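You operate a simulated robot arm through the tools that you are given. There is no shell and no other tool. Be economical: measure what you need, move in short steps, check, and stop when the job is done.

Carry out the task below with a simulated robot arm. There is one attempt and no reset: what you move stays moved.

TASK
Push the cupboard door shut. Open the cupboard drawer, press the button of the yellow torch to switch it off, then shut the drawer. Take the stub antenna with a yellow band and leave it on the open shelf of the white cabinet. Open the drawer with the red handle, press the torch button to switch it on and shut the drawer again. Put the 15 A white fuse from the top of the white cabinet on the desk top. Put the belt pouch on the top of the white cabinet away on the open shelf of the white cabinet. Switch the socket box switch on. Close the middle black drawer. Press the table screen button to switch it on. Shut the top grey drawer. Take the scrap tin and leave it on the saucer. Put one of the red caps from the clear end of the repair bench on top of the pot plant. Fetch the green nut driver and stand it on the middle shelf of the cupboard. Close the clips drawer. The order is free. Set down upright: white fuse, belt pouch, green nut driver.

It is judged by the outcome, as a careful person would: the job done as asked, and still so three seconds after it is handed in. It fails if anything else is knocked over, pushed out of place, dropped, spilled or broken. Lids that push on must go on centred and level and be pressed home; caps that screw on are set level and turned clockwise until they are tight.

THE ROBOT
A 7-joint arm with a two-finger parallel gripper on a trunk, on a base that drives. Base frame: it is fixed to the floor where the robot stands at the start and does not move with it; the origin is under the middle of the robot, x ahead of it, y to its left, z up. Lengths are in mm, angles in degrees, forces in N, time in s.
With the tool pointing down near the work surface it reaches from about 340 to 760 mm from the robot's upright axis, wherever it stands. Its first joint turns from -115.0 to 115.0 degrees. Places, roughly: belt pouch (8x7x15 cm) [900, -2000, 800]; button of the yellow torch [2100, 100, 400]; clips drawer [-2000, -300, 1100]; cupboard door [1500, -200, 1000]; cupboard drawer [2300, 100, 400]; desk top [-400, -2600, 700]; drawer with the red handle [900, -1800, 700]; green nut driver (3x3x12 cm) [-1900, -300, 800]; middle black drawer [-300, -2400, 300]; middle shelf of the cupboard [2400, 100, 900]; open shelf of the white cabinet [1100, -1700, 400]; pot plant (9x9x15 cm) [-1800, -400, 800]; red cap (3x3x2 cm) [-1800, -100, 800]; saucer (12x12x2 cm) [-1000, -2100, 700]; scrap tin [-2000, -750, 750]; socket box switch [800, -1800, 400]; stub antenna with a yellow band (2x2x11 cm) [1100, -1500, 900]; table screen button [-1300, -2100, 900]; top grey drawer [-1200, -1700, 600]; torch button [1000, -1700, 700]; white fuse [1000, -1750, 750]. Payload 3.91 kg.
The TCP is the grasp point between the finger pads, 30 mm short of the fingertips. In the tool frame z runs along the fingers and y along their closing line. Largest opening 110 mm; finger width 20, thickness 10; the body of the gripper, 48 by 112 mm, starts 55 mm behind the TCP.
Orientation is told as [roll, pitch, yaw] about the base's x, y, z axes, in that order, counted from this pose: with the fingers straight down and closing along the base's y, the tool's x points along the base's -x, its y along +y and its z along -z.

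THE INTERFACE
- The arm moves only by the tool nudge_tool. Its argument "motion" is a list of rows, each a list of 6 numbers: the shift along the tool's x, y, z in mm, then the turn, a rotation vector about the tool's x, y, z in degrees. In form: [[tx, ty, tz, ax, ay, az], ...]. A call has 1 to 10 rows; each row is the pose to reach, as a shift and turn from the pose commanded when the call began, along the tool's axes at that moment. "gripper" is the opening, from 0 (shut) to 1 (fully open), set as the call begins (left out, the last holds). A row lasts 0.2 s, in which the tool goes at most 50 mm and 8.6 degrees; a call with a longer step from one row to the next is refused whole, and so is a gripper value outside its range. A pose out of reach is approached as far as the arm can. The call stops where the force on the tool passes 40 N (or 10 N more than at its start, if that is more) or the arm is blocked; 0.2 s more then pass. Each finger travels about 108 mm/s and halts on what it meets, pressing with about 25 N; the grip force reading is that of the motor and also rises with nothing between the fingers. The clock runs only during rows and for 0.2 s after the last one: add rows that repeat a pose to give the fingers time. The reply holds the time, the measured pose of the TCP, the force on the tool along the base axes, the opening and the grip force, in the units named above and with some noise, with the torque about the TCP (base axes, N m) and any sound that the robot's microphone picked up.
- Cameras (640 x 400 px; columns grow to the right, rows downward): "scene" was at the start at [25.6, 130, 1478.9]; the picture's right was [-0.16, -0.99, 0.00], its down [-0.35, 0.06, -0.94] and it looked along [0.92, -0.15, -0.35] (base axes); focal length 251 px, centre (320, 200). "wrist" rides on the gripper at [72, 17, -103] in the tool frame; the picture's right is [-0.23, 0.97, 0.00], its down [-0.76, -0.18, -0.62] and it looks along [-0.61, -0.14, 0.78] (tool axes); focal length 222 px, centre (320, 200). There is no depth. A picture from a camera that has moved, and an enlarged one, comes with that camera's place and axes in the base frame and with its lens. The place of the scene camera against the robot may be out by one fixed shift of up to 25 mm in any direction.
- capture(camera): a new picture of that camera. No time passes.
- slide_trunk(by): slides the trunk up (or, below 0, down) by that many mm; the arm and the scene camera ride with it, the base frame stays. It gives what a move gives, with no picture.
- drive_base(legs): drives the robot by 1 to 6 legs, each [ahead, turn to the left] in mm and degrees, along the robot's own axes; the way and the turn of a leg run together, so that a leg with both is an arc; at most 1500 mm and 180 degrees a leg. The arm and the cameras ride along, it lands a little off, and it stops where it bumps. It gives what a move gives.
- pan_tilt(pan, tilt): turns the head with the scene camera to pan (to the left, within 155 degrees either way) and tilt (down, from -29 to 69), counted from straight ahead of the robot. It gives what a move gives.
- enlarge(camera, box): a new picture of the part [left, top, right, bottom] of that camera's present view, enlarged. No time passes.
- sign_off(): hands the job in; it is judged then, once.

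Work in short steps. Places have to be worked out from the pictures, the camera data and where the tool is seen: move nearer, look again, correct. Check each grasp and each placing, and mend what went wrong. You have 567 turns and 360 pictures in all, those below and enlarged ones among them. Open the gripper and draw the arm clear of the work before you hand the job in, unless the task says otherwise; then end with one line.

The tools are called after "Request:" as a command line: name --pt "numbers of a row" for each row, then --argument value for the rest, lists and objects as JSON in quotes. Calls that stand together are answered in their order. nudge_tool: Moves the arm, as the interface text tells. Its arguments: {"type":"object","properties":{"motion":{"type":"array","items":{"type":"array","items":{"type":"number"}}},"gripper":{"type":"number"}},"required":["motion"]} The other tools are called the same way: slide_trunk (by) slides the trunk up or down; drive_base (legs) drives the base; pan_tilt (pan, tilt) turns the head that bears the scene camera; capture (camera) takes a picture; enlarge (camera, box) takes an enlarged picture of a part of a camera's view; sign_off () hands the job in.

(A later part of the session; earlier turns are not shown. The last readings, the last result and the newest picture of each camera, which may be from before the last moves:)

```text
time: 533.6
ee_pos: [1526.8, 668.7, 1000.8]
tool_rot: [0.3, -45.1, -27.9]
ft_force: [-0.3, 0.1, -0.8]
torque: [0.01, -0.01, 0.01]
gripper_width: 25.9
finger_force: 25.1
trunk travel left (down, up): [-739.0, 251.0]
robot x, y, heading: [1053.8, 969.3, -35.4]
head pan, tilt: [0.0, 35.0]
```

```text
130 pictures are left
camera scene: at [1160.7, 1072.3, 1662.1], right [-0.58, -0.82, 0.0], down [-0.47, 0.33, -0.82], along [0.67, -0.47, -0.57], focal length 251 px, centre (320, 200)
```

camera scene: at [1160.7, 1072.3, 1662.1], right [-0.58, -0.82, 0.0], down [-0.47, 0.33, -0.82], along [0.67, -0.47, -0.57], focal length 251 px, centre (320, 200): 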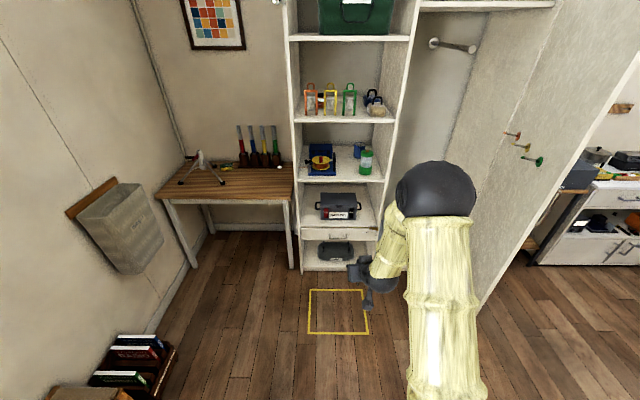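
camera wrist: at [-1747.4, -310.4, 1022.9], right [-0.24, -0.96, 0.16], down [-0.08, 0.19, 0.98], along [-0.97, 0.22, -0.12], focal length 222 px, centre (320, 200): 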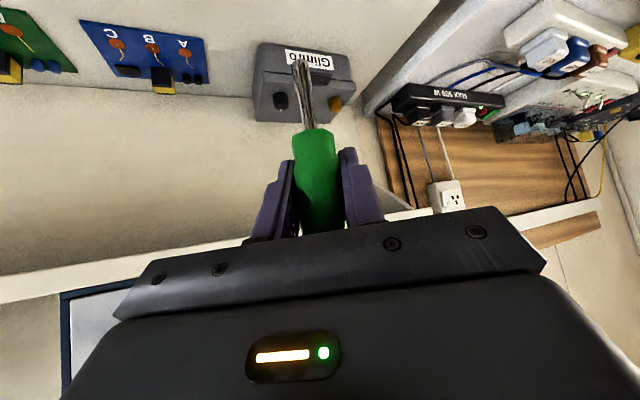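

Request:
enlarge --camera "scene" --box '[285, 100, 405, 220]'

```text
3.33 times, centred on (345, 160) of scene
camera zoom: at [1160.7, 1072.3, 1662.1], right [-0.58, -0.82, 0.0], down [-0.47, 0.33, -0.82], along [0.67, -0.47, -0.57], focal length 836 px, centre (237, 333)
```

zoom: 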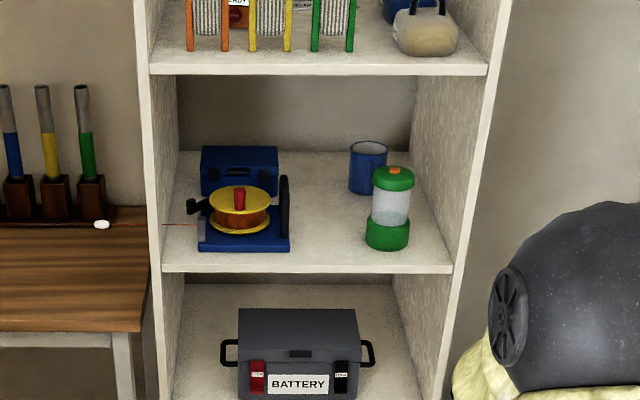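

The free spot on the middle shelf lies between the coil winder and the lantern (v'≈1383, shelf z≈885). I drive straight up to the cupboard.

Request:
drive_base --legs '[[540, 0]]'

Request:
nudge_tool --pt "0 -10 0 5.2 0 5.2" --pt "0 -25 0 5.2 0 5.2" --pt "0 -25 0 5.2 0 5.2"

Request:
capture --camera "wrist"

Request:
capture --camera "scene"

```text
time: 537.1
ee_pos: [1969.0, 356.9, 999.8]
tool_rot: [0.3, -45.0, -27.7]
ft_force: [0.1, -1.7, -1.1]
torque: [-0.01, 0.01, 0.01]
gripper_width: 25.6
finger_force: 24.8
trunk travel left (down, up): [-739.0, 251.0]
robot x, y, heading: [1498.4, 662.3, -35.2]
head pan, tilt: [0.0, 35.0]
```

```text
time: 538.0
ee_pos: [1957.2, 333.2, 1000.7]
tool_rot: [0.4, -45.0, -35.2]
ft_force: [0.1, -0.2, -0.8]
torque: [0.01, -0.02, -0.01]
gripper_width: 25.9
finger_force: 25.2
trunk travel left (down, up): [-739.0, 251.0]
robot x, y, heading: [1498.3, 664.0, -35.3]
head pan, tilt: [0.0, 35.0]
```

```text
128 pictures are left
camera wrist: at [1865.3, 420.3, 1021.5], right [0.69, 0.7, 0.16], down [-0.02, -0.2, 0.98], along [0.72, -0.68, -0.12], focal length 222 px, centre (320, 200)
```

wrist: 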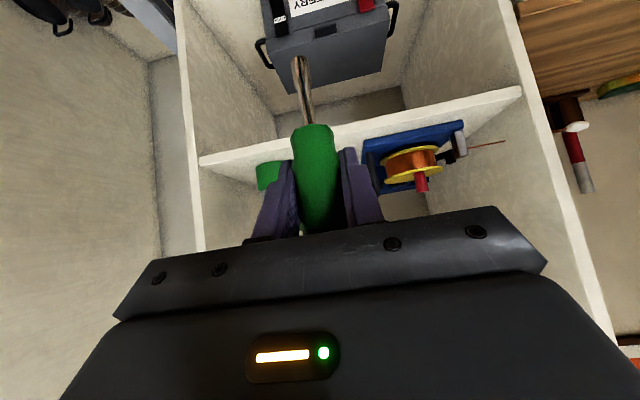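

```text
127 pictures are left
camera scene: at [1603.3, 760.6, 1662.1], right [-0.58, -0.82, 0.0], down [-0.47, 0.33, -0.82], along [0.67, -0.47, -0.57], focal length 251 px, centre (320, 200)
```

scene: 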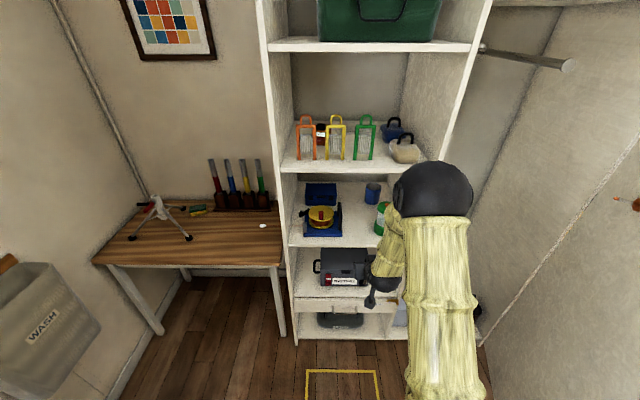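

Request:
drive_base --legs '[[130, 0]]'

Request:
capture --camera "wrist"

```text
time: 539.3
ee_pos: [2066.2, 260.6, 1001.4]
tool_rot: [0.3, -45.0, -35.1]
ft_force: [-0.4, -0.3, 0.3]
torque: [0.0, 0.04, 0.03]
gripper_width: 25.7
finger_force: 25.0
trunk travel left (down, up): [-739.0, 251.0]
robot x, y, heading: [1603.7, 585.4, -35.5]
head pan, tilt: [0.0, 35.0]
```

```text
126 pictures are left
camera wrist: at [1972.3, 344.6, 1021.1], right [0.69, 0.71, 0.16], down [-0.02, -0.21, 0.98], along [0.72, -0.68, -0.13], focal length 222 px, centre (320, 200)
```

wrist: 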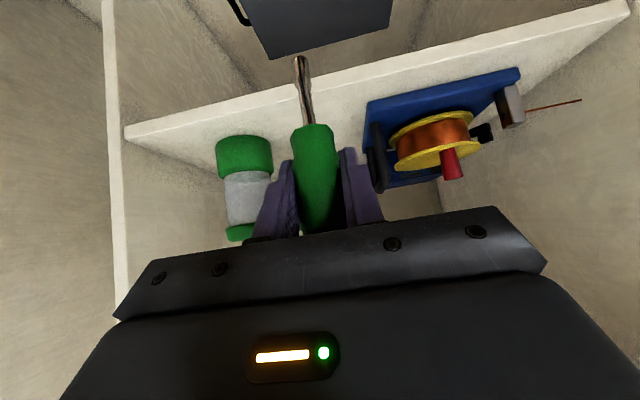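

I move forward over the shelf, then lower slowly.

Request:
nudge_tool --pt "-25 -4 25 0 0 0" --pt "-50 -8 50 0 0 0" --pt "-76 -12 76 0 0 0" --pt "-76 -12 76 0 0 0"

Request:
capture --camera "wrist"

Request:
enlarge --camera "scene" --box '[270, 150, 410, 260]'

```text
time: 540.3
ee_pos: [2144.7, 189.5, 1001.0]
tool_rot: [0.4, -44.9, -35.2]
ft_force: [-0.5, -0.3, -1.1]
torque: [0.02, 0.01, 0.01]
gripper_width: 25.5
finger_force: 25.3
trunk travel left (down, up): [-739.0, 251.0]
robot x, y, heading: [1606.8, 582.7, -35.4]
head pan, tilt: [0.0, 35.0]
```

```text
125 pictures are left
camera wrist: at [2052.4, 273.9, 1021.4], right [0.69, 0.71, 0.16], down [-0.02, -0.2, 0.98], along [0.72, -0.68, -0.12], focal length 222 px, centre (320, 200)
```

wrist: 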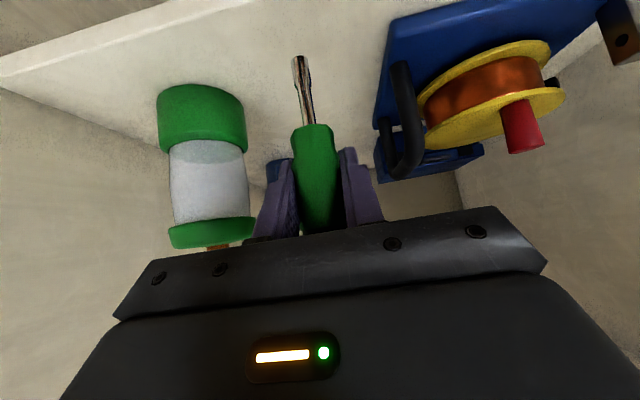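

```text
3.64 times, centred on (340, 205) of scene
camera zoom: at [1709.1, 685.5, 1662.1], right [-0.58, -0.82, 0.0], down [-0.47, 0.33, -0.82], along [0.67, -0.47, -0.57], focal length 912 px, centre (247, 182)
```

zoom: 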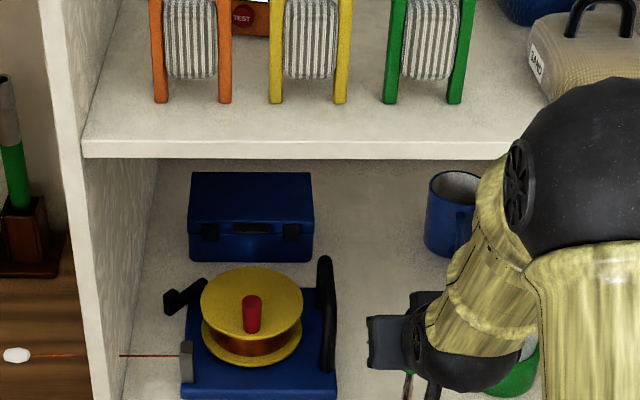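

Request:
nudge_tool --pt "8 0 8 0 0 0" --pt "15 0 15 0 0 0" --pt "17 0 17 0 0 0" --pt "18.5 0 18.5 0 0 0" --pt "20 0 20 0 0 0" --pt "21.5 0 21.5 0 0 0" --pt "23 0 23 0 0 0"

```text
time: 541.9
ee_pos: [2145.6, 187.9, 968.3]
tool_rot: [0.3, -45.0, -35.1]
ft_force: [-1.1, 0.2, 0.3]
torque: [-0.03, 0.0, -0.01]
gripper_width: 25.9
finger_force: 25.6
trunk travel left (down, up): [-739.0, 251.0]
robot x, y, heading: [1599.2, 585.8, -34.9]
head pan, tilt: [0.0, 35.0]
```

Request:
nudge_tool --pt "1 0 1 0 0 0" --pt "2 0 2 0 0 0" --pt "3 0 3 0 0 0" --pt "4 0 4 0 0 0" --pt "5 0 5 0 0 0" --pt "6 0 6 0 0 0"

Request:
capture --camera "wrist"

```text
time: 543.3
ee_pos: [2145.1, 188.7, 962.8]
tool_rot: [0.3, -45.3, -35.2]
ft_force: [-1.1, 0.2, 13.0]
torque: [0.04, 0.07, 0.03]
gripper_width: 25.7
finger_force: 25.4
trunk travel left (down, up): [-739.0, 251.0]
robot x, y, heading: [1604.8, 582.4, -35.3]
head pan, tilt: [0.0, 35.0]
```

```text
123 pictures are left
camera wrist: at [2052.7, 274.0, 982.3], right [0.69, 0.71, 0.16], down [-0.03, -0.2, 0.98], along [0.72, -0.68, -0.12], focal length 222 px, centre (320, 200)
```

wrist: 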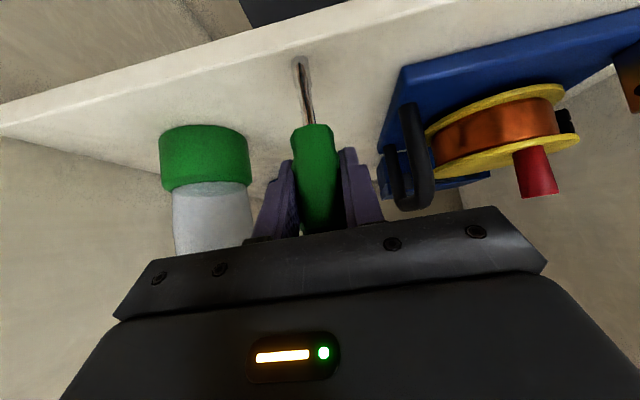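

Standing on the shelf under light load. I ease the load to bring the tool back to the exact pick-up attitude.

Request:
nudge_tool --pt "-1.5 0 -1.5 0 0 0" --pt "-2.5 0 -2.5 0 0 0" --pt "-2.5 0 -2.5 0 0 0"

```text
time: 544.1
ee_pos: [2145.0, 189.1, 962.4]
tool_rot: [0.4, -44.9, -35.2]
ft_force: [1.1, -0.4, 0.8]
torque: [-0.03, 0.03, -0.03]
gripper_width: 25.5
finger_force: 25.4
trunk travel left (down, up): [-739.0, 251.0]
robot x, y, heading: [1606.4, 585.6, -35.1]
head pan, tilt: [0.0, 35.0]
```

Request:
nudge_tool --pt "0 0 0 0 0 0" --pt "0 0 0 0 0 0" --pt "0 0 0 0 0 0" --gripper 0.5

Request:
capture --camera "wrist"

```text
time: 544.9
ee_pos: [2146.3, 188.6, 962.6]
tool_rot: [0.3, -45.0, -35.2]
ft_force: [0.6, -0.2, 0.0]
torque: [-0.01, 0.01, -0.02]
gripper_width: 55.0
finger_force: 0.1
trunk travel left (down, up): [-739.0, 251.0]
robot x, y, heading: [1605.0, 585.4, -35.2]
head pan, tilt: [0.0, 35.0]
```

```text
122 pictures are left
camera wrist: at [2053.1, 274.0, 983.9], right [0.69, 0.71, 0.16], down [-0.02, -0.2, 0.98], along [0.72, -0.68, -0.12], focal length 222 px, centre (320, 200)
```

wrist: 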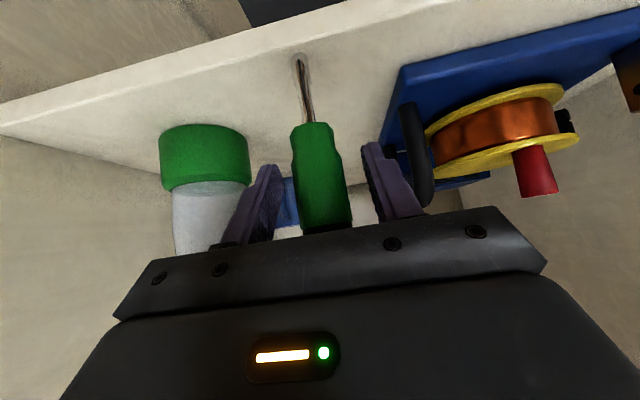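

It stands. I withdraw straight along the tool axis.

Request:
nudge_tool --pt "0 0 -20 0 0 0" --pt "0 0 -50 0 0 0" --pt "20 0 -85 0 0 0" --pt "45 0 -120 0 0 0" --pt "70 0 -150 0 0 0"

Request:
capture --camera "wrist"

```text
time: 546.1
ee_pos: [2017.1, 278.5, 1019.1]
tool_rot: [0.3, -45.0, -35.2]
ft_force: [-0.5, -0.4, -0.3]
torque: [0.01, 0.01, 0.03]
gripper_width: 54.9
finger_force: 0.0
trunk travel left (down, up): [-739.0, 251.0]
robot x, y, heading: [1606.3, 584.9, -35.4]
head pan, tilt: [0.0, 35.0]
```

```text
121 pictures are left
camera wrist: at [1923.8, 363.4, 1040.0], right [0.69, 0.71, 0.16], down [-0.02, -0.2, 0.98], along [0.72, -0.68, -0.12], focal length 222 px, centre (320, 200)
```

wrist: 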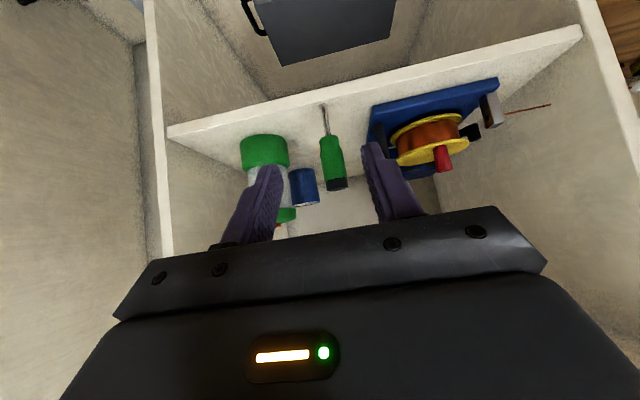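

The nut driver stands free on the middle shelf. Last: the door. I back off and go round to its outer side.

Request:
drive_base --legs '[[-420, 0], [0, -90], [820, 0], [0, 90]]'

Request:
pan_tilt --pan 15 --tilt 35

Request:
capture --camera "scene"

```text
time: 551.4
ee_pos: [1489.8, 365.7, 1019.4]
tool_rot: [0.3, -44.9, -62.3]
ft_force: [-0.5, 1.0, -0.8]
torque: [0.0, 0.0, 0.0]
gripper_width: 54.8
finger_force: 0.1
trunk travel left (down, up): [-739.0, 251.0]
robot x, y, heading: [1263.3, 822.8, -62.2]
head pan, tilt: [0.0, 35.0]
stopped in leg 2: the robot was blocked; the commanded pose is now the measured one
```

```text
time: 552.2
ee_pos: [1489.9, 364.0, 1018.5]
tool_rot: [0.4, -45.0, -62.4]
ft_force: [0.2, 0.1, -0.2]
torque: [-0.02, 0.01, -0.01]
gripper_width: 55.0
finger_force: 0.0
trunk travel left (down, up): [-739.0, 251.0]
robot x, y, heading: [1263.5, 824.9, -62.1]
head pan, tilt: [15.0, 35.0]
```

```text
120 pictures are left
camera scene: at [1423.5, 877.2, 1662.1], right [-0.73, -0.68, 0.0], down [-0.39, 0.42, -0.82], along [0.56, -0.6, -0.57], focal length 251 px, centre (320, 200)
```

scene: 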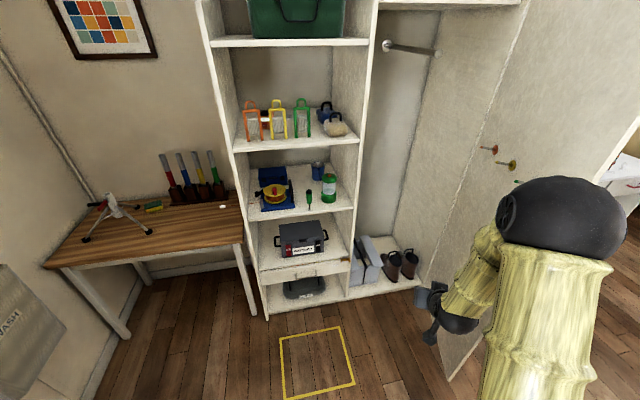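

Request:
drive_base --legs '[[-100, 0], [0, -30]]'

Request:
pan_tilt --pan -60 --tilt 45

Request:
capture --camera "scene"

```text
time: 553.0
ee_pos: [1491.0, 368.2, 1019.5]
tool_rot: [0.3, -44.9, -62.3]
ft_force: [-0.6, -0.3, -0.5]
torque: [0.01, 0.0, -0.03]
gripper_width: 54.8
finger_force: 0.0
trunk travel left (down, up): [-739.0, 251.0]
robot x, y, heading: [1262.1, 828.0, -62.1]
head pan, tilt: [15.0, 35.0]
stopped in leg 1: the robot was blocked; the commanded pose is now the measured one
```

```text
time: 554.5
ee_pos: [1490.3, 366.3, 1019.1]
tool_rot: [0.3, -44.9, -62.2]
ft_force: [0.1, -0.8, 0.0]
torque: [0.0, 0.03, 0.01]
gripper_width: 55.2
finger_force: 0.0
trunk travel left (down, up): [-739.0, 251.0]
robot x, y, heading: [1258.8, 825.3, -62.0]
head pan, tilt: [-60.0, 45.0]
```

```text
119 pictures are left
camera scene: at [1319.8, 874.0, 1647.3], right [-0.85, 0.53, 0.0], down [0.37, 0.6, -0.71], along [-0.37, -0.6, -0.71], focal length 251 px, centre (320, 200)
```

scene: 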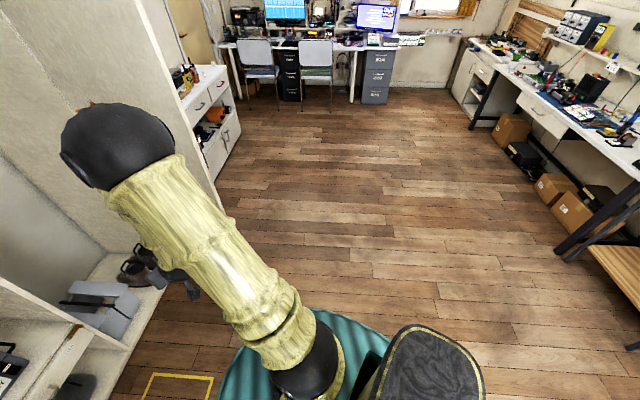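

Something behind blocks me; I look back on both sides.

Request:
pan_tilt --pan 150 --tilt 55

Request:
capture --camera "scene"

Request:
pan_tilt --pan 90 --tilt 55

Request:
capture --camera "scene"

```text
time: 557.5
ee_pos: [1490.5, 366.6, 1018.3]
tool_rot: [0.3, -44.8, -62.2]
ft_force: [0.3, -0.2, -0.1]
torque: [0.0, -0.01, -0.02]
gripper_width: 55.2
finger_force: 0.1
trunk travel left (down, up): [-739.0, 251.0]
robot x, y, heading: [1258.2, 827.1, -62.1]
head pan, tilt: [150.0, 55.0]
```

```text
118 pictures are left
camera scene: at [1365.4, 1015.1, 1633.9], right [1.0, -0.04, 0.0], down [-0.03, -0.82, -0.57], along [0.02, 0.57, -0.82], focal length 251 px, centre (320, 200)
```

scene: 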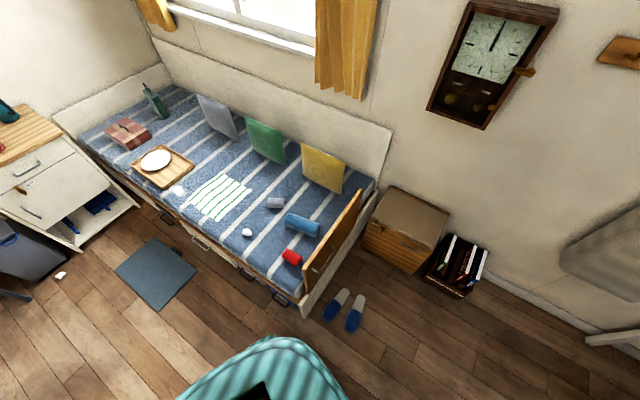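

```text
time: 558.8
ee_pos: [1489.7, 366.9, 1018.0]
tool_rot: [0.3, -44.9, -62.2]
ft_force: [-0.2, 0.4, 0.4]
torque: [-0.01, 0.02, 0.0]
gripper_width: 55.1
finger_force: 0.2
trunk travel left (down, up): [-739.0, 251.0]
robot x, y, heading: [1260.8, 826.7, -61.9]
head pan, tilt: [90.0, 55.0]
```

```text
117 pictures are left
camera scene: at [1426.5, 976.9, 1633.9], right [0.47, -0.88, 0.0], down [-0.72, -0.38, -0.57], along [0.51, 0.27, -0.82], focal length 251 px, centre (320, 200)
```

scene: 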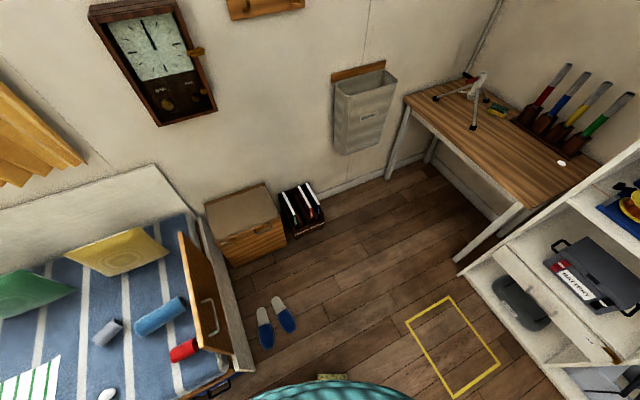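

The base's rear is close to the bed end; I go forward a little before turning.

Request:
drive_base --legs '[[130, 0], [0, -60]]'

```text
time: 564.0
ee_pos: [1042.0, 281.5, 1018.3]
tool_rot: [0.3, -44.9, -121.7]
ft_force: [0.2, -1.1, 0.6]
torque: [-0.02, -0.01, 0.04]
gripper_width: 54.8
finger_force: 0.1
trunk travel left (down, up): [-739.0, 251.0]
robot x, y, heading: [1325.8, 717.7, -121.3]
head pan, tilt: [90.0, 55.0]
```

Request:
drive_base --legs '[[850, 0], [0, 86]]'

Request:
pan_tilt --pan 0 --tilt 25

Request:
capture --camera "scene"

Request:
capture --camera "wrist"

```text
time: 568.9
ee_pos: [611.7, -413.0, 1020.8]
tool_rot: [0.6, -45.1, -121.9]
ft_force: [-0.3, -0.7, 0.1]
torque: [-0.02, 0.0, -0.02]
gripper_width: 54.8
finger_force: 0.0
trunk travel left (down, up): [-739.0, 251.0]
robot x, y, heading: [894.3, 10.5, -121.3]
head pan, tilt: [90.0, 55.0]
stopped in leg 1: the robot was blocked; the commanded pose is now the measured one
```

```text
time: 570.6
ee_pos: [618.4, -412.8, 1024.1]
tool_rot: [0.2, -45.4, -121.7]
ft_force: [0.4, -0.4, -0.2]
torque: [-0.02, 0.03, 0.02]
gripper_width: 55.0
finger_force: 0.0
trunk travel left (down, up): [-739.0, 251.0]
robot x, y, heading: [896.3, 12.9, -121.5]
head pan, tilt: [0.0, 25.0]
```

```text
116 pictures are left
camera scene: at [1135.0, -62.6, 1669.9], right [-0.54, -0.84, 0.01], down [-0.42, 0.26, -0.87], along [0.73, -0.47, -0.49], focal length 251 px, centre (320, 200)
```

scene: 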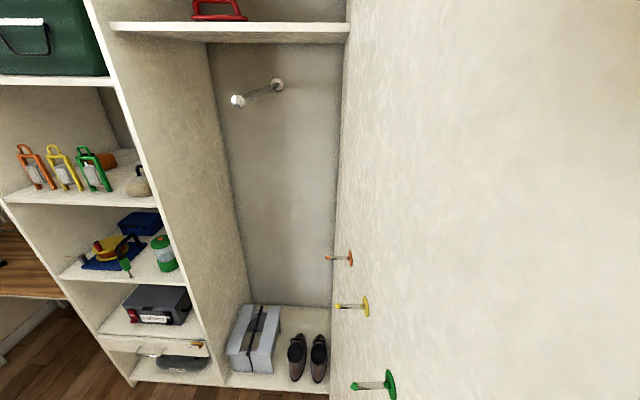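

```text
115 pictures are left
camera wrist: at [697.5, -314.7, 1043.4], right [0.75, -0.64, 0.16], down [-0.2, 0.02, 0.98], along [-0.63, -0.76, -0.12], focal length 222 px, centre (320, 200)
```

wrist: 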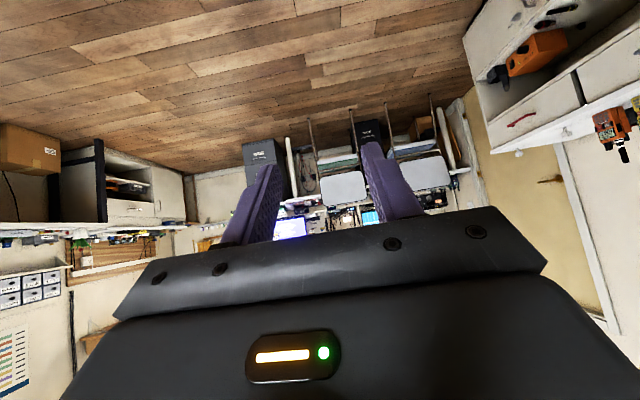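

The head, turned left, sits right beside the open door's inner face. I back off a bit before doing anything else.

Request:
drive_base --legs '[[-200, 0]]'

Request:
pan_tilt --pan 60 --tilt 30

Request:
capture --camera "scene"

```text
time: 572.4
ee_pos: [717.9, -247.7, 1017.0]
tool_rot: [0.4, -44.8, -121.7]
ft_force: [-0.5, 0.6, -0.2]
torque: [-0.03, 0.01, -0.01]
gripper_width: 54.7
finger_force: 0.0
trunk travel left (down, up): [-739.0, 251.0]
robot x, y, heading: [995.3, 188.5, -121.3]
head pan, tilt: [0.0, 25.0]
```

```text
time: 573.7
ee_pos: [718.2, -247.3, 1018.3]
tool_rot: [0.3, -44.9, -121.7]
ft_force: [-0.5, -0.5, 0.9]
torque: [-0.03, 0.0, 0.01]
gripper_width: 54.9
finger_force: 0.1
trunk travel left (down, up): [-739.0, 251.0]
robot x, y, heading: [995.7, 179.9, -121.6]
head pan, tilt: [60.0, 30.0]
```

```text
114 pictures are left
camera scene: at [1196.5, 66.1, 1669.9], right [-0.88, -0.48, 0.0], down [-0.24, 0.44, -0.87], along [0.41, -0.76, -0.5], focal length 251 px, centre (320, 200)
```

scene: 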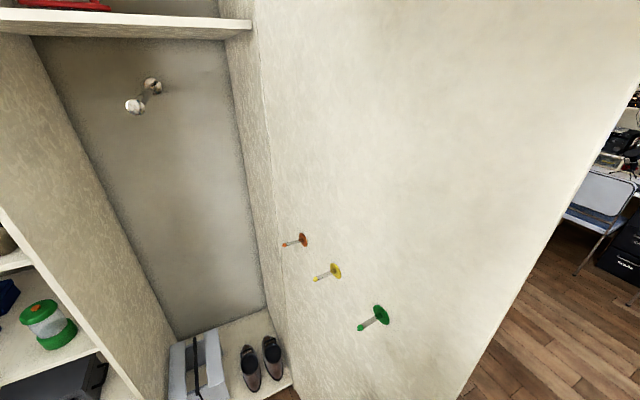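

The door now stands about 104° open, free edge near (1075,-250), hinge near (1636,-462). I drive round its free end to the outer side, head forward, keeping well clear.

Request:
pan_tilt --pan 0 --tilt 30

Request:
drive_base --legs '[[0, -28.4], [500, 0], [0, 84], [593, 0], [0, 70]]'

Request:
pan_tilt --pan 30 --tilt 25

Request:
capture --camera "scene"

```text
time: 575.0
ee_pos: [717.2, -246.8, 1017.6]
tool_rot: [0.3, -44.9, -121.7]
ft_force: [0.7, -0.1, -0.4]
torque: [0.05, 0.01, -0.01]
gripper_width: 55.2
finger_force: 0.0
trunk travel left (down, up): [-739.0, 251.0]
robot x, y, heading: [995.8, 183.2, -121.8]
head pan, tilt: [0.0, 30.0]
```

```text
time: 593.4
ee_pos: [1318.6, -585.5, 1018.7]
tool_rot: [0.3, -44.9, 4.2]
ft_force: [0.3, -0.1, 0.7]
torque: [0.0, -0.03, -0.01]
gripper_width: 55.2
finger_force: 0.0
trunk travel left (down, up): [-739.0, 251.0]
robot x, y, heading: [806.2, -612.6, 4.3]
head pan, tilt: [0.0, 30.0]
```

```text
time: 594.3
ee_pos: [1319.6, -584.2, 1019.5]
tool_rot: [0.3, -44.9, 4.2]
ft_force: [0.2, -0.3, -0.1]
torque: [0.0, -0.02, 0.0]
gripper_width: 55.1
finger_force: 0.1
trunk travel left (down, up): [-739.0, 251.0]
robot x, y, heading: [806.4, -613.7, 4.2]
head pan, tilt: [30.0, 25.0]
```

```text
113 pictures are left
camera scene: at [803.8, -418.3, 1677.9], right [0.56, -0.83, 0.0], down [-0.35, -0.24, -0.91], along [0.75, 0.51, -0.42], focal length 251 px, centre (320, 200)
```

scene: 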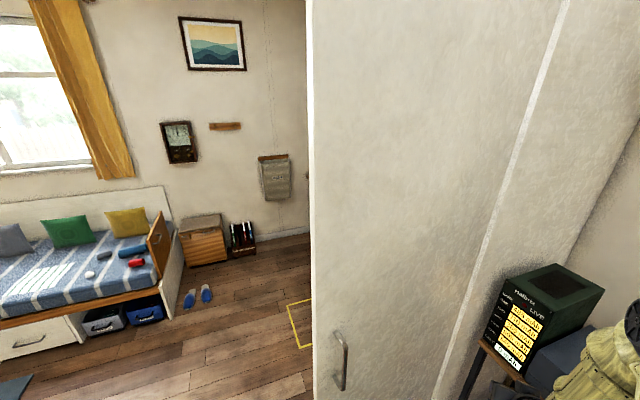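

The outer face and its handle (z≈1050, near the free edge) are in view. I close the fingers, retract 100 mm and turn to heading 40°.

Request:
nudge_tool --pt "24 0 -24 0 0 0" --pt "48 0 -48 0 0 0" --pt "71 0 -71 0 0 0" --gripper 0

Request:
drive_base --legs '[[0, 36]]'

Request:
slide_trunk --by -130

Request:
pan_tilt --pan 0 --tilt 35

Request:
capture --camera "scene"

Request:
capture --camera "wrist"

```text
time: 595.1
ee_pos: [1291.7, -588.5, 1021.2]
tool_rot: [0.3, -44.9, 4.3]
ft_force: [0.3, 0.4, 0.0]
torque: [0.02, 0.01, -0.02]
gripper_width: 0.0
finger_force: 24.8
out of reach, approached as far as the arm can: row 1, 2, 3
trunk travel left (down, up): [-739.0, 251.0]
robot x, y, heading: [805.9, -608.8, 4.2]
head pan, tilt: [30.0, 25.0]
```

```text
time: 597.9
ee_pos: [1188.1, -308.7, 1021.3]
tool_rot: [0.3, -44.9, 39.7]
ft_force: [0.6, 0.0, -0.7]
torque: [-0.02, 0.03, 0.03]
gripper_width: 0.0
finger_force: 25.3
trunk travel left (down, up): [-739.0, 251.0]
robot x, y, heading: [803.2, -609.7, 40.0]
head pan, tilt: [30.0, 25.0]
```

```text
time: 599.5
ee_pos: [1187.8, -308.8, 889.7]
tool_rot: [0.3, -44.9, 39.9]
ft_force: [0.1, 0.8, 0.2]
torque: [0.02, -0.03, -0.01]
gripper_width: 0.1
finger_force: 25.4
trunk travel left (down, up): [-609.0, 381.0]
robot x, y, heading: [805.1, -608.6, 40.2]
head pan, tilt: [30.0, 25.0]
```

```text
time: 600.4
ee_pos: [1187.7, -308.5, 889.6]
tool_rot: [0.3, -44.8, 39.8]
ft_force: [0.8, -0.6, -0.7]
torque: [0.0, -0.03, -0.01]
gripper_width: 0.1
finger_force: 25.1
trunk travel left (down, up): [-609.0, 381.0]
robot x, y, heading: [802.2, -613.4, 40.3]
head pan, tilt: [0.0, 35.0]
```

```text
112 pictures are left
camera scene: at [722.2, -482.9, 1532.1], right [0.65, -0.76, 0.0], down [-0.44, -0.37, -0.82], along [0.63, 0.53, -0.57], focal length 251 px, centre (320, 200)
```

scene: 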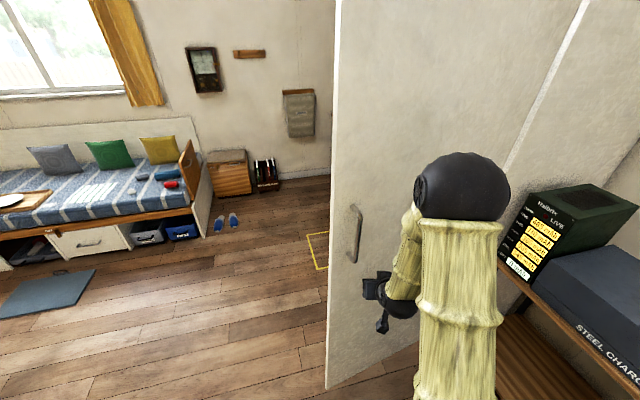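

```text
111 pictures are left
camera wrist: at [1081.8, -375.8, 911.2], right [-0.5, 0.85, 0.16], down [0.19, -0.07, 0.98], along [0.84, 0.52, -0.13], focal length 222 px, centre (320, 200)
```

wrist: 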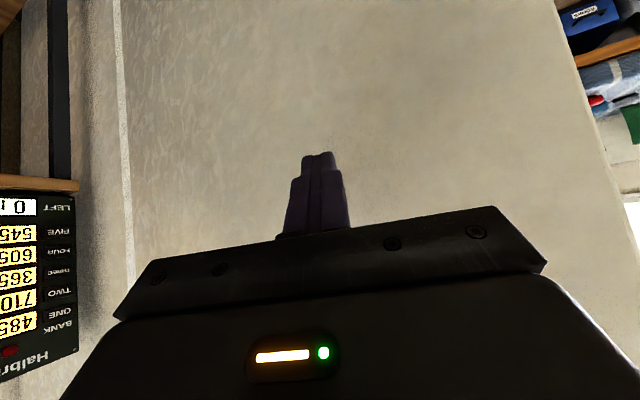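

I push by driving forward gently along heading 40°.

Request:
drive_base --legs '[[200, 0]]'

Request:
capture --camera "scene"

```text
time: 602.2
ee_pos: [1340.4, -179.9, 889.6]
tool_rot: [0.4, -44.8, 39.9]
ft_force: [0.1, -0.3, -0.8]
torque: [-0.04, 0.04, -0.01]
gripper_width: 0.1
finger_force: 25.3
trunk travel left (down, up): [-609.0, 381.0]
robot x, y, heading: [959.1, -484.2, 39.9]
head pan, tilt: [0.0, 35.0]
```

```text
110 pictures are left
camera scene: at [874.8, -354.3, 1532.1], right [0.64, -0.76, 0.0], down [-0.44, -0.37, -0.82], along [0.63, 0.53, -0.57], focal length 251 px, centre (320, 200)
```

scene: 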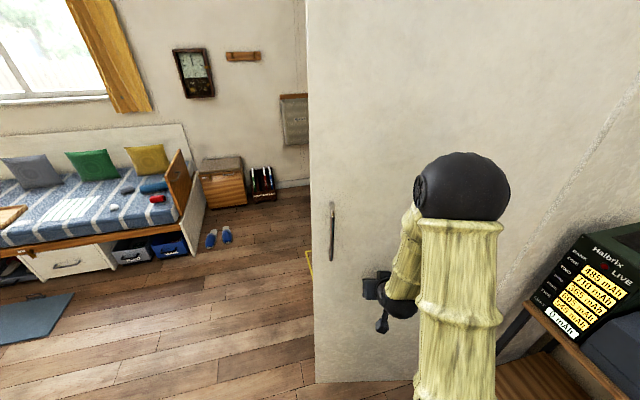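

The door swings with me. I continue.

Request:
drive_base --legs '[[200, 0]]'

Request:
capture --camera "scene"

```text
time: 604.0
ee_pos: [1494.1, -51.1, 888.9]
tool_rot: [0.2, -44.8, 39.8]
ft_force: [0.5, 0.8, -0.4]
torque: [-0.02, 0.0, -0.01]
gripper_width: 0.1
finger_force: 24.9
trunk travel left (down, up): [-609.0, 381.0]
robot x, y, heading: [1111.3, -354.6, 39.8]
head pan, tilt: [0.0, 35.0]
```

```text
109 pictures are left
camera scene: at [1027.9, -225.3, 1532.1], right [0.64, -0.76, 0.0], down [-0.44, -0.37, -0.82], along [0.63, 0.53, -0.57], focal length 251 px, centre (320, 200)
```

scene: 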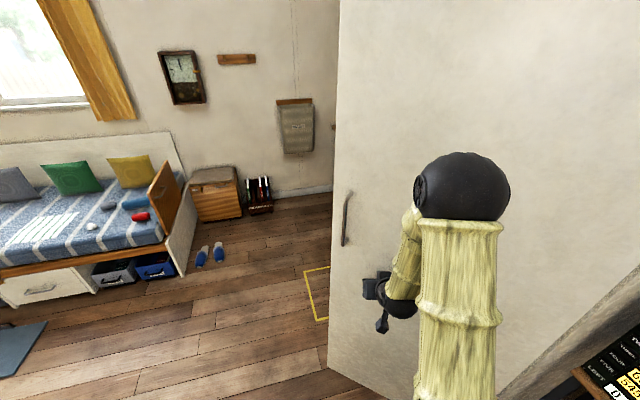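

Request:
drive_base --legs '[[150, 0]]'

Request:
capture --camera "scene"

Request:
capture --camera "wrist"

```text
time: 605.5
ee_pos: [1609.9, 45.2, 889.5]
tool_rot: [0.3, -45.0, 39.8]
ft_force: [-0.5, 0.5, 0.7]
torque: [-0.01, 0.01, 0.03]
gripper_width: 0.0
finger_force: 25.2
trunk travel left (down, up): [-609.0, 381.0]
robot x, y, heading: [1225.1, -255.6, 40.0]
head pan, tilt: [0.0, 35.0]
```

```text
108 pictures are left
camera scene: at [1143.6, -127.9, 1532.1], right [0.64, -0.77, 0.0], down [-0.44, -0.37, -0.82], along [0.63, 0.53, -0.57], focal length 251 px, centre (320, 200)
```

scene: 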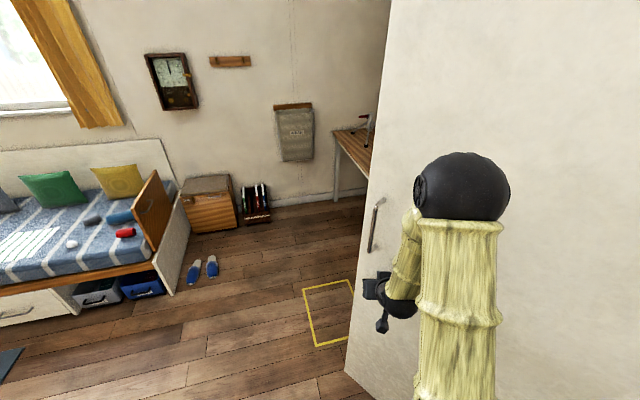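

```text
107 pictures are left
camera wrist: at [1503.2, -21.3, 911.0], right [-0.5, 0.85, 0.16], down [0.19, -0.07, 0.98], along [0.84, 0.52, -0.13], focal length 222 px, centre (320, 200)
```

wrist: 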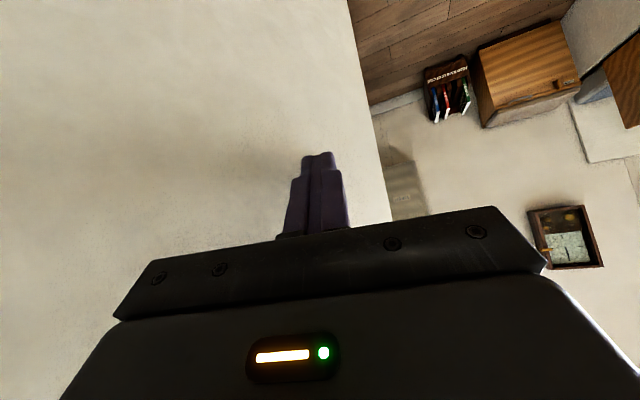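

The finger is nearing the free edge; I back off 100 mm, turn the tool toward heading -10° and push on from there.

Request:
drive_base --legs '[[-100, 0], [0, -25]]'

Request:
capture --camera "scene"

```text
time: 608.5
ee_pos: [1624.3, -206.4, 891.0]
tool_rot: [0.2, -44.9, 15.1]
ft_force: [0.4, -0.4, 1.0]
torque: [-0.01, 0.01, -0.01]
gripper_width: 0.2
finger_force: 25.0
trunk travel left (down, up): [-609.0, 381.0]
robot x, y, heading: [1152.4, -320.8, 15.6]
head pan, tilt: [0.0, 35.0]
```

```text
106 pictures are left
camera scene: at [1130.6, -173.0, 1532.1], right [0.26, -0.96, 0.0], down [-0.55, -0.15, -0.82], along [0.79, 0.22, -0.57], focal length 251 px, centre (320, 200)
```

scene: 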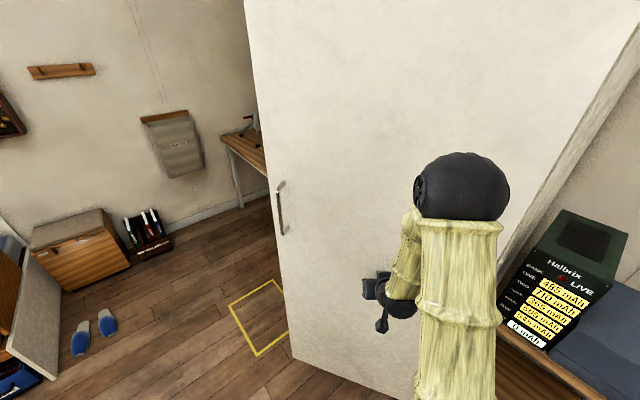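

Request:
drive_base --legs '[[-150, 0], [0, 66], [544, 0], [0, -96.5]]'

Request:
capture --camera "scene"

Request:
capture --camera "wrist"

```text
time: 623.3
ee_pos: [1548.3, 26.5, 889.8]
tool_rot: [0.2, -44.8, -16.7]
ft_force: [0.1, -0.2, -0.5]
torque: [-0.01, -0.01, -0.01]
gripper_width: 0.0
finger_force: 25.1
trunk travel left (down, up): [-609.0, 381.0]
robot x, y, heading: [1088.7, 179.7, -16.3]
head pan, tilt: [0.0, 35.0]
```

```text
105 pictures are left
camera scene: at [1150.2, 310.0, 1532.1], right [-0.28, -0.96, 0.0], down [-0.55, 0.16, -0.82], along [0.79, -0.23, -0.57], focal length 251 px, centre (320, 200)
```

scene: 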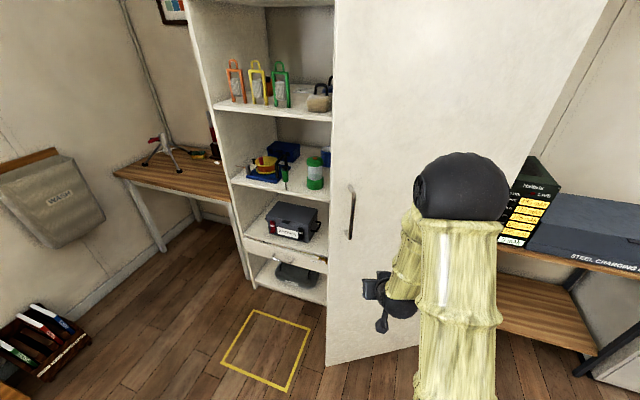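

```text
104 pictures are left
camera wrist: at [1434.0, 78.3, 911.2], right [0.43, 0.89, 0.16], down [0.04, -0.2, 0.98], along [0.9, -0.41, -0.13], focal length 222 px, centre (320, 200)
```

wrist: 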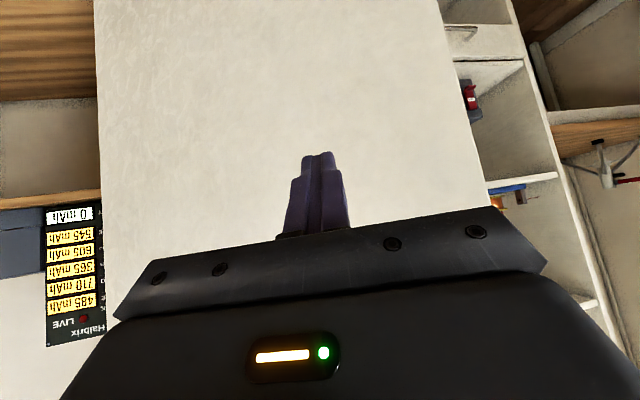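

Now square on. I drive forward pushing it nearly shut, then finish with the arm.

Request:
drive_base --legs '[[170, 0]]'

Request:
capture --camera "scene"

```text
time: 624.9
ee_pos: [1710.7, -21.8, 888.9]
tool_rot: [0.2, -45.0, -16.7]
ft_force: [0.4, 0.3, 0.1]
torque: [-0.02, 0.01, -0.01]
gripper_width: 0.1
finger_force: 24.8
trunk travel left (down, up): [-609.0, 381.0]
robot x, y, heading: [1251.2, 135.8, -16.5]
head pan, tilt: [0.0, 35.0]
```

```text
103 pictures are left
camera scene: at [1313.7, 261.6, 1532.1], right [-0.28, -0.96, 0.0], down [-0.55, 0.16, -0.82], along [0.78, -0.23, -0.57], focal length 251 px, centre (320, 200)
```

scene: 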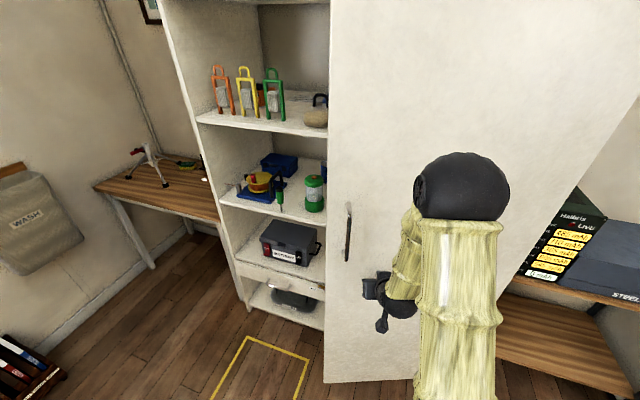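

Request:
nudge_tool --pt "-16 0 16 0 0 0" --pt "-32 0 32 0 0 0" --pt "-48 0 48 0 0 0" --pt "-64 0 64 0 0 0" --pt "-80 0 80 0 0 0" --pt "-96 0 96 0 0 0"

Request:
capture --camera "scene"

```text
time: 626.3
ee_pos: [1842.3, -59.4, 889.4]
tool_rot: [0.3, -44.9, -16.7]
ft_force: [-0.2, -0.1, 0.1]
torque: [-0.01, 0.02, 0.01]
gripper_width: 0.3
finger_force: 24.9
trunk travel left (down, up): [-609.0, 381.0]
robot x, y, heading: [1252.2, 131.3, -16.6]
head pan, tilt: [0.0, 35.0]
```

```text
102 pictures are left
camera scene: at [1313.6, 261.8, 1532.1], right [-0.28, -0.96, 0.0], down [-0.55, 0.16, -0.82], along [0.79, -0.23, -0.57], focal length 251 px, centre (320, 200)
```

scene: 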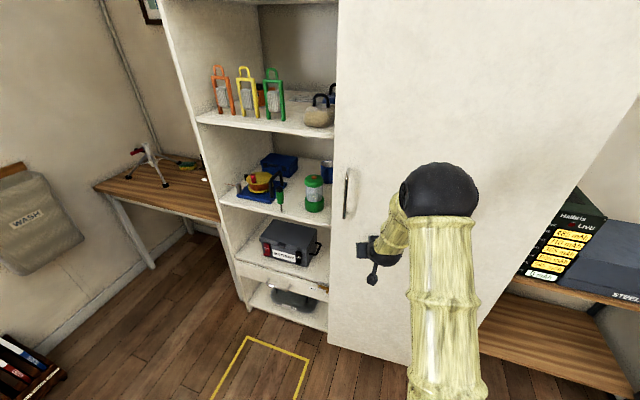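

Request:
nudge_tool --pt "-12 0 12 0 0 0" --pt "-24 0 24 0 0 0" --pt "-36 0 36 0 0 0" --pt "-48 0 48 0 0 0" --pt "-58 0 58 0 0 0" --pt "-66 0 66 0 0 0" --pt "-74 0 74 0 0 0" --pt "-82 0 82 0 0 0"

Request:
capture --camera "scene"

```text
time: 627.2
ee_pos: [1879.9, -70.1, 889.8]
tool_rot: [0.4, -44.1, -16.8]
ft_force: [-27.8, 9.4, 22.6]
torque: [-0.22, -0.07, -0.22]
gripper_width: 0.0
finger_force: 24.8
trunk travel left (down, up): [-609.0, 381.0]
robot x, y, heading: [1247.8, 129.6, -16.4]
head pan, tilt: [0.0, 35.0]
stopped in row 4: the force on the tool passed its limit at 54 N (the readings are from after the stop); the commanded pose is now the measured one
```

```text
101 pictures are left
camera scene: at [1305.6, 264.3, 1532.8], right [-0.28, -0.96, 0.0], down [-0.55, 0.16, -0.82], along [0.79, -0.23, -0.57], focal length 251 px, centre (320, 200)
```

scene: 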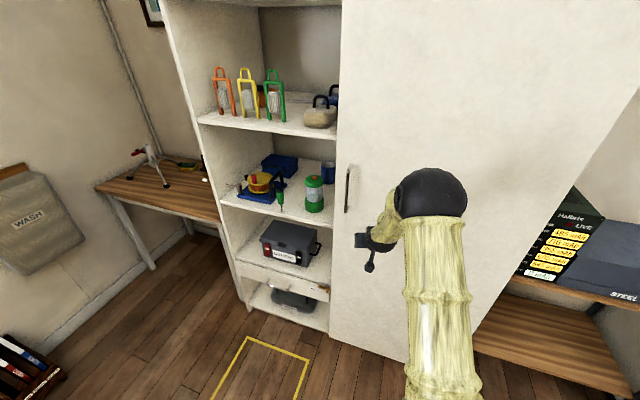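

Request:
enlarge --camera "scene" --box '[230, 180, 390, 380]'

```text
2.00 times, centred on (310, 280) of scene
camera zoom: at [1305.6, 264.3, 1532.8], right [-0.28, -0.96, 0.0], down [-0.55, 0.16, -0.82], along [0.79, -0.23, -0.57], focal length 501 px, centre (340, 40)
```

zoom: 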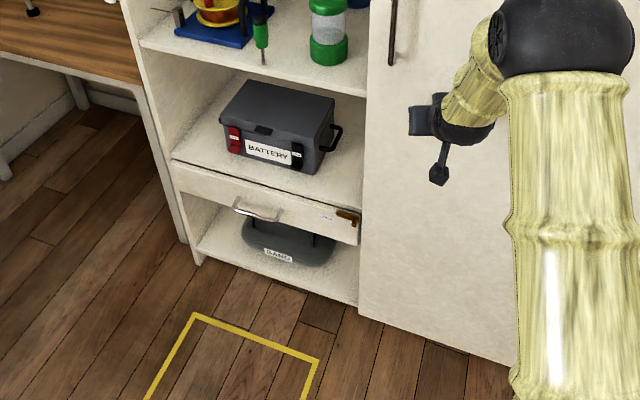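

Request:
enlarge --camera "scene" --box '[275, 255, 365, 315]'

Request:
enlarge --camera "scene" --box '[225, 230, 365, 330]'

```text
6.67 times, centred on (320, 285) of scene
camera zoom: at [1305.6, 264.3, 1532.8], right [-0.28, -0.96, 0.0], down [-0.55, 0.16, -0.82], along [0.79, -0.23, -0.57], focal length 1671 px, centre (320, -367)
```

zoom: 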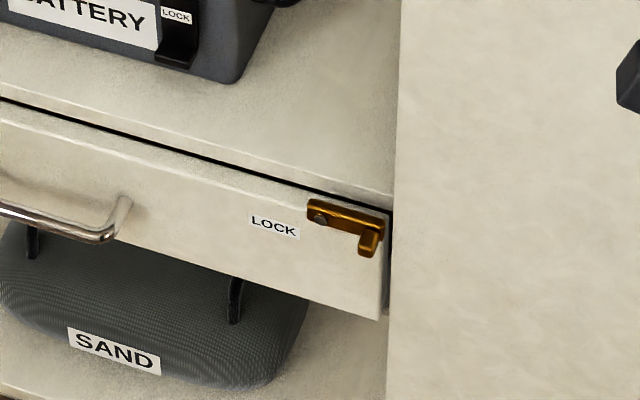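

```text
4.00 times, centred on (295, 280) of scene
camera zoom: at [1305.6, 264.3, 1532.8], right [-0.28, -0.96, 0.0], down [-0.55, 0.16, -0.82], along [0.79, -0.23, -0.57], focal length 1003 px, centre (420, -120)
```

zoom: 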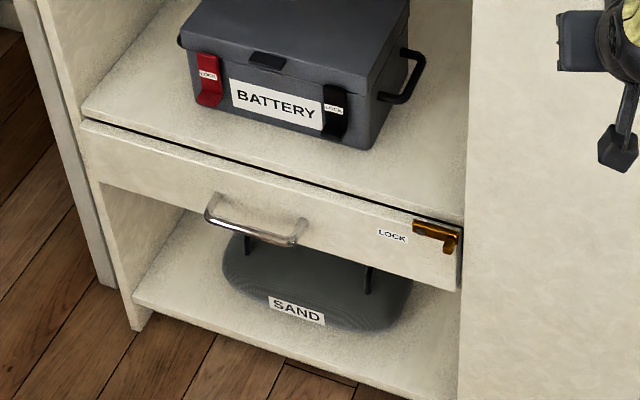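

I release the push and check whether the door stays shut and flush.

Request:
nudge_tool --pt "25 0 -25 0 0 0" --pt "55 0 -55 0 0 0" --pt "85 0 -85 0 0 0" --pt "100 0 -100 0 0 0"

Request:
drive_base --legs '[[-250, 0]]'

Request:
pan_tilt --pan -10 --tilt 25

Request:
capture --camera "scene"

```text
time: 628.2
ee_pos: [1749.1, -33.0, 888.5]
tool_rot: [0.4, -44.0, -16.8]
ft_force: [-0.1, 0.0, 0.1]
torque: [-0.01, 0.0, 0.01]
gripper_width: 0.0
finger_force: 25.2
trunk travel left (down, up): [-609.0, 381.0]
robot x, y, heading: [1249.1, 132.9, -16.4]
head pan, tilt: [0.0, 35.0]
```

```text
time: 630.2
ee_pos: [1508.6, 39.7, 888.8]
tool_rot: [0.4, -43.8, -16.8]
ft_force: [-0.1, 0.2, 0.4]
torque: [-0.01, 0.01, -0.01]
gripper_width: 0.0
finger_force: 24.7
trunk travel left (down, up): [-609.0, 381.0]
robot x, y, heading: [1008.5, 200.9, -16.8]
head pan, tilt: [0.0, 35.0]
```

```text
time: 630.9
ee_pos: [1507.3, 38.4, 888.3]
tool_rot: [0.4, -43.9, -16.9]
ft_force: [0.4, 0.2, 1.1]
torque: [0.03, -0.02, 0.03]
gripper_width: 0.3
finger_force: 25.8
trunk travel left (down, up): [-609.0, 381.0]
robot x, y, heading: [1005.6, 202.0, -16.6]
head pan, tilt: [-10.0, 25.0]
```

```text
97 pictures are left
camera scene: at [1069.3, 317.5, 1547.8], right [-0.45, -0.89, 0.0], down [-0.38, 0.19, -0.91], along [0.81, -0.4, -0.42], focal length 251 px, centre (320, 200)
```

scene: 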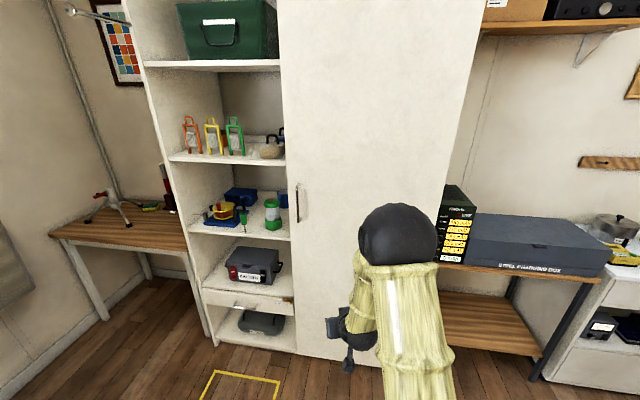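

Request:
enlarge --camera "scene" --box '[195, 250, 395, 375]'

Request:
enlarge --camera "scene" --box '[190, 110, 320, 240]'

```text
3.20 times, centred on (295, 312) of scene
camera zoom: at [1069.3, 317.5, 1547.8], right [-0.45, -0.89, 0.0], down [-0.38, 0.19, -0.91], along [0.81, -0.4, -0.42], focal length 802 px, centre (400, -160)
```

zoom: 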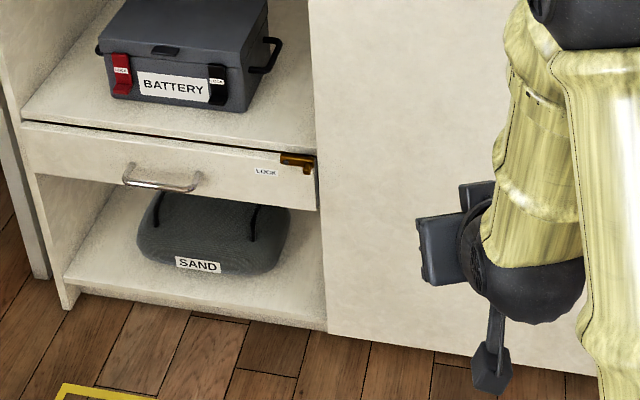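

```text
3.08 times, centred on (255, 175) of scene
camera zoom: at [1069.3, 317.5, 1547.8], right [-0.45, -0.89, 0.0], down [-0.38, 0.19, -0.91], along [0.81, -0.4, -0.42], focal length 771 px, centre (520, 277)
```

zoom: 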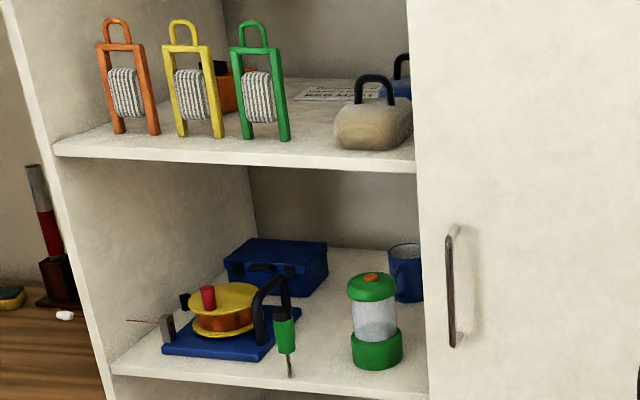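

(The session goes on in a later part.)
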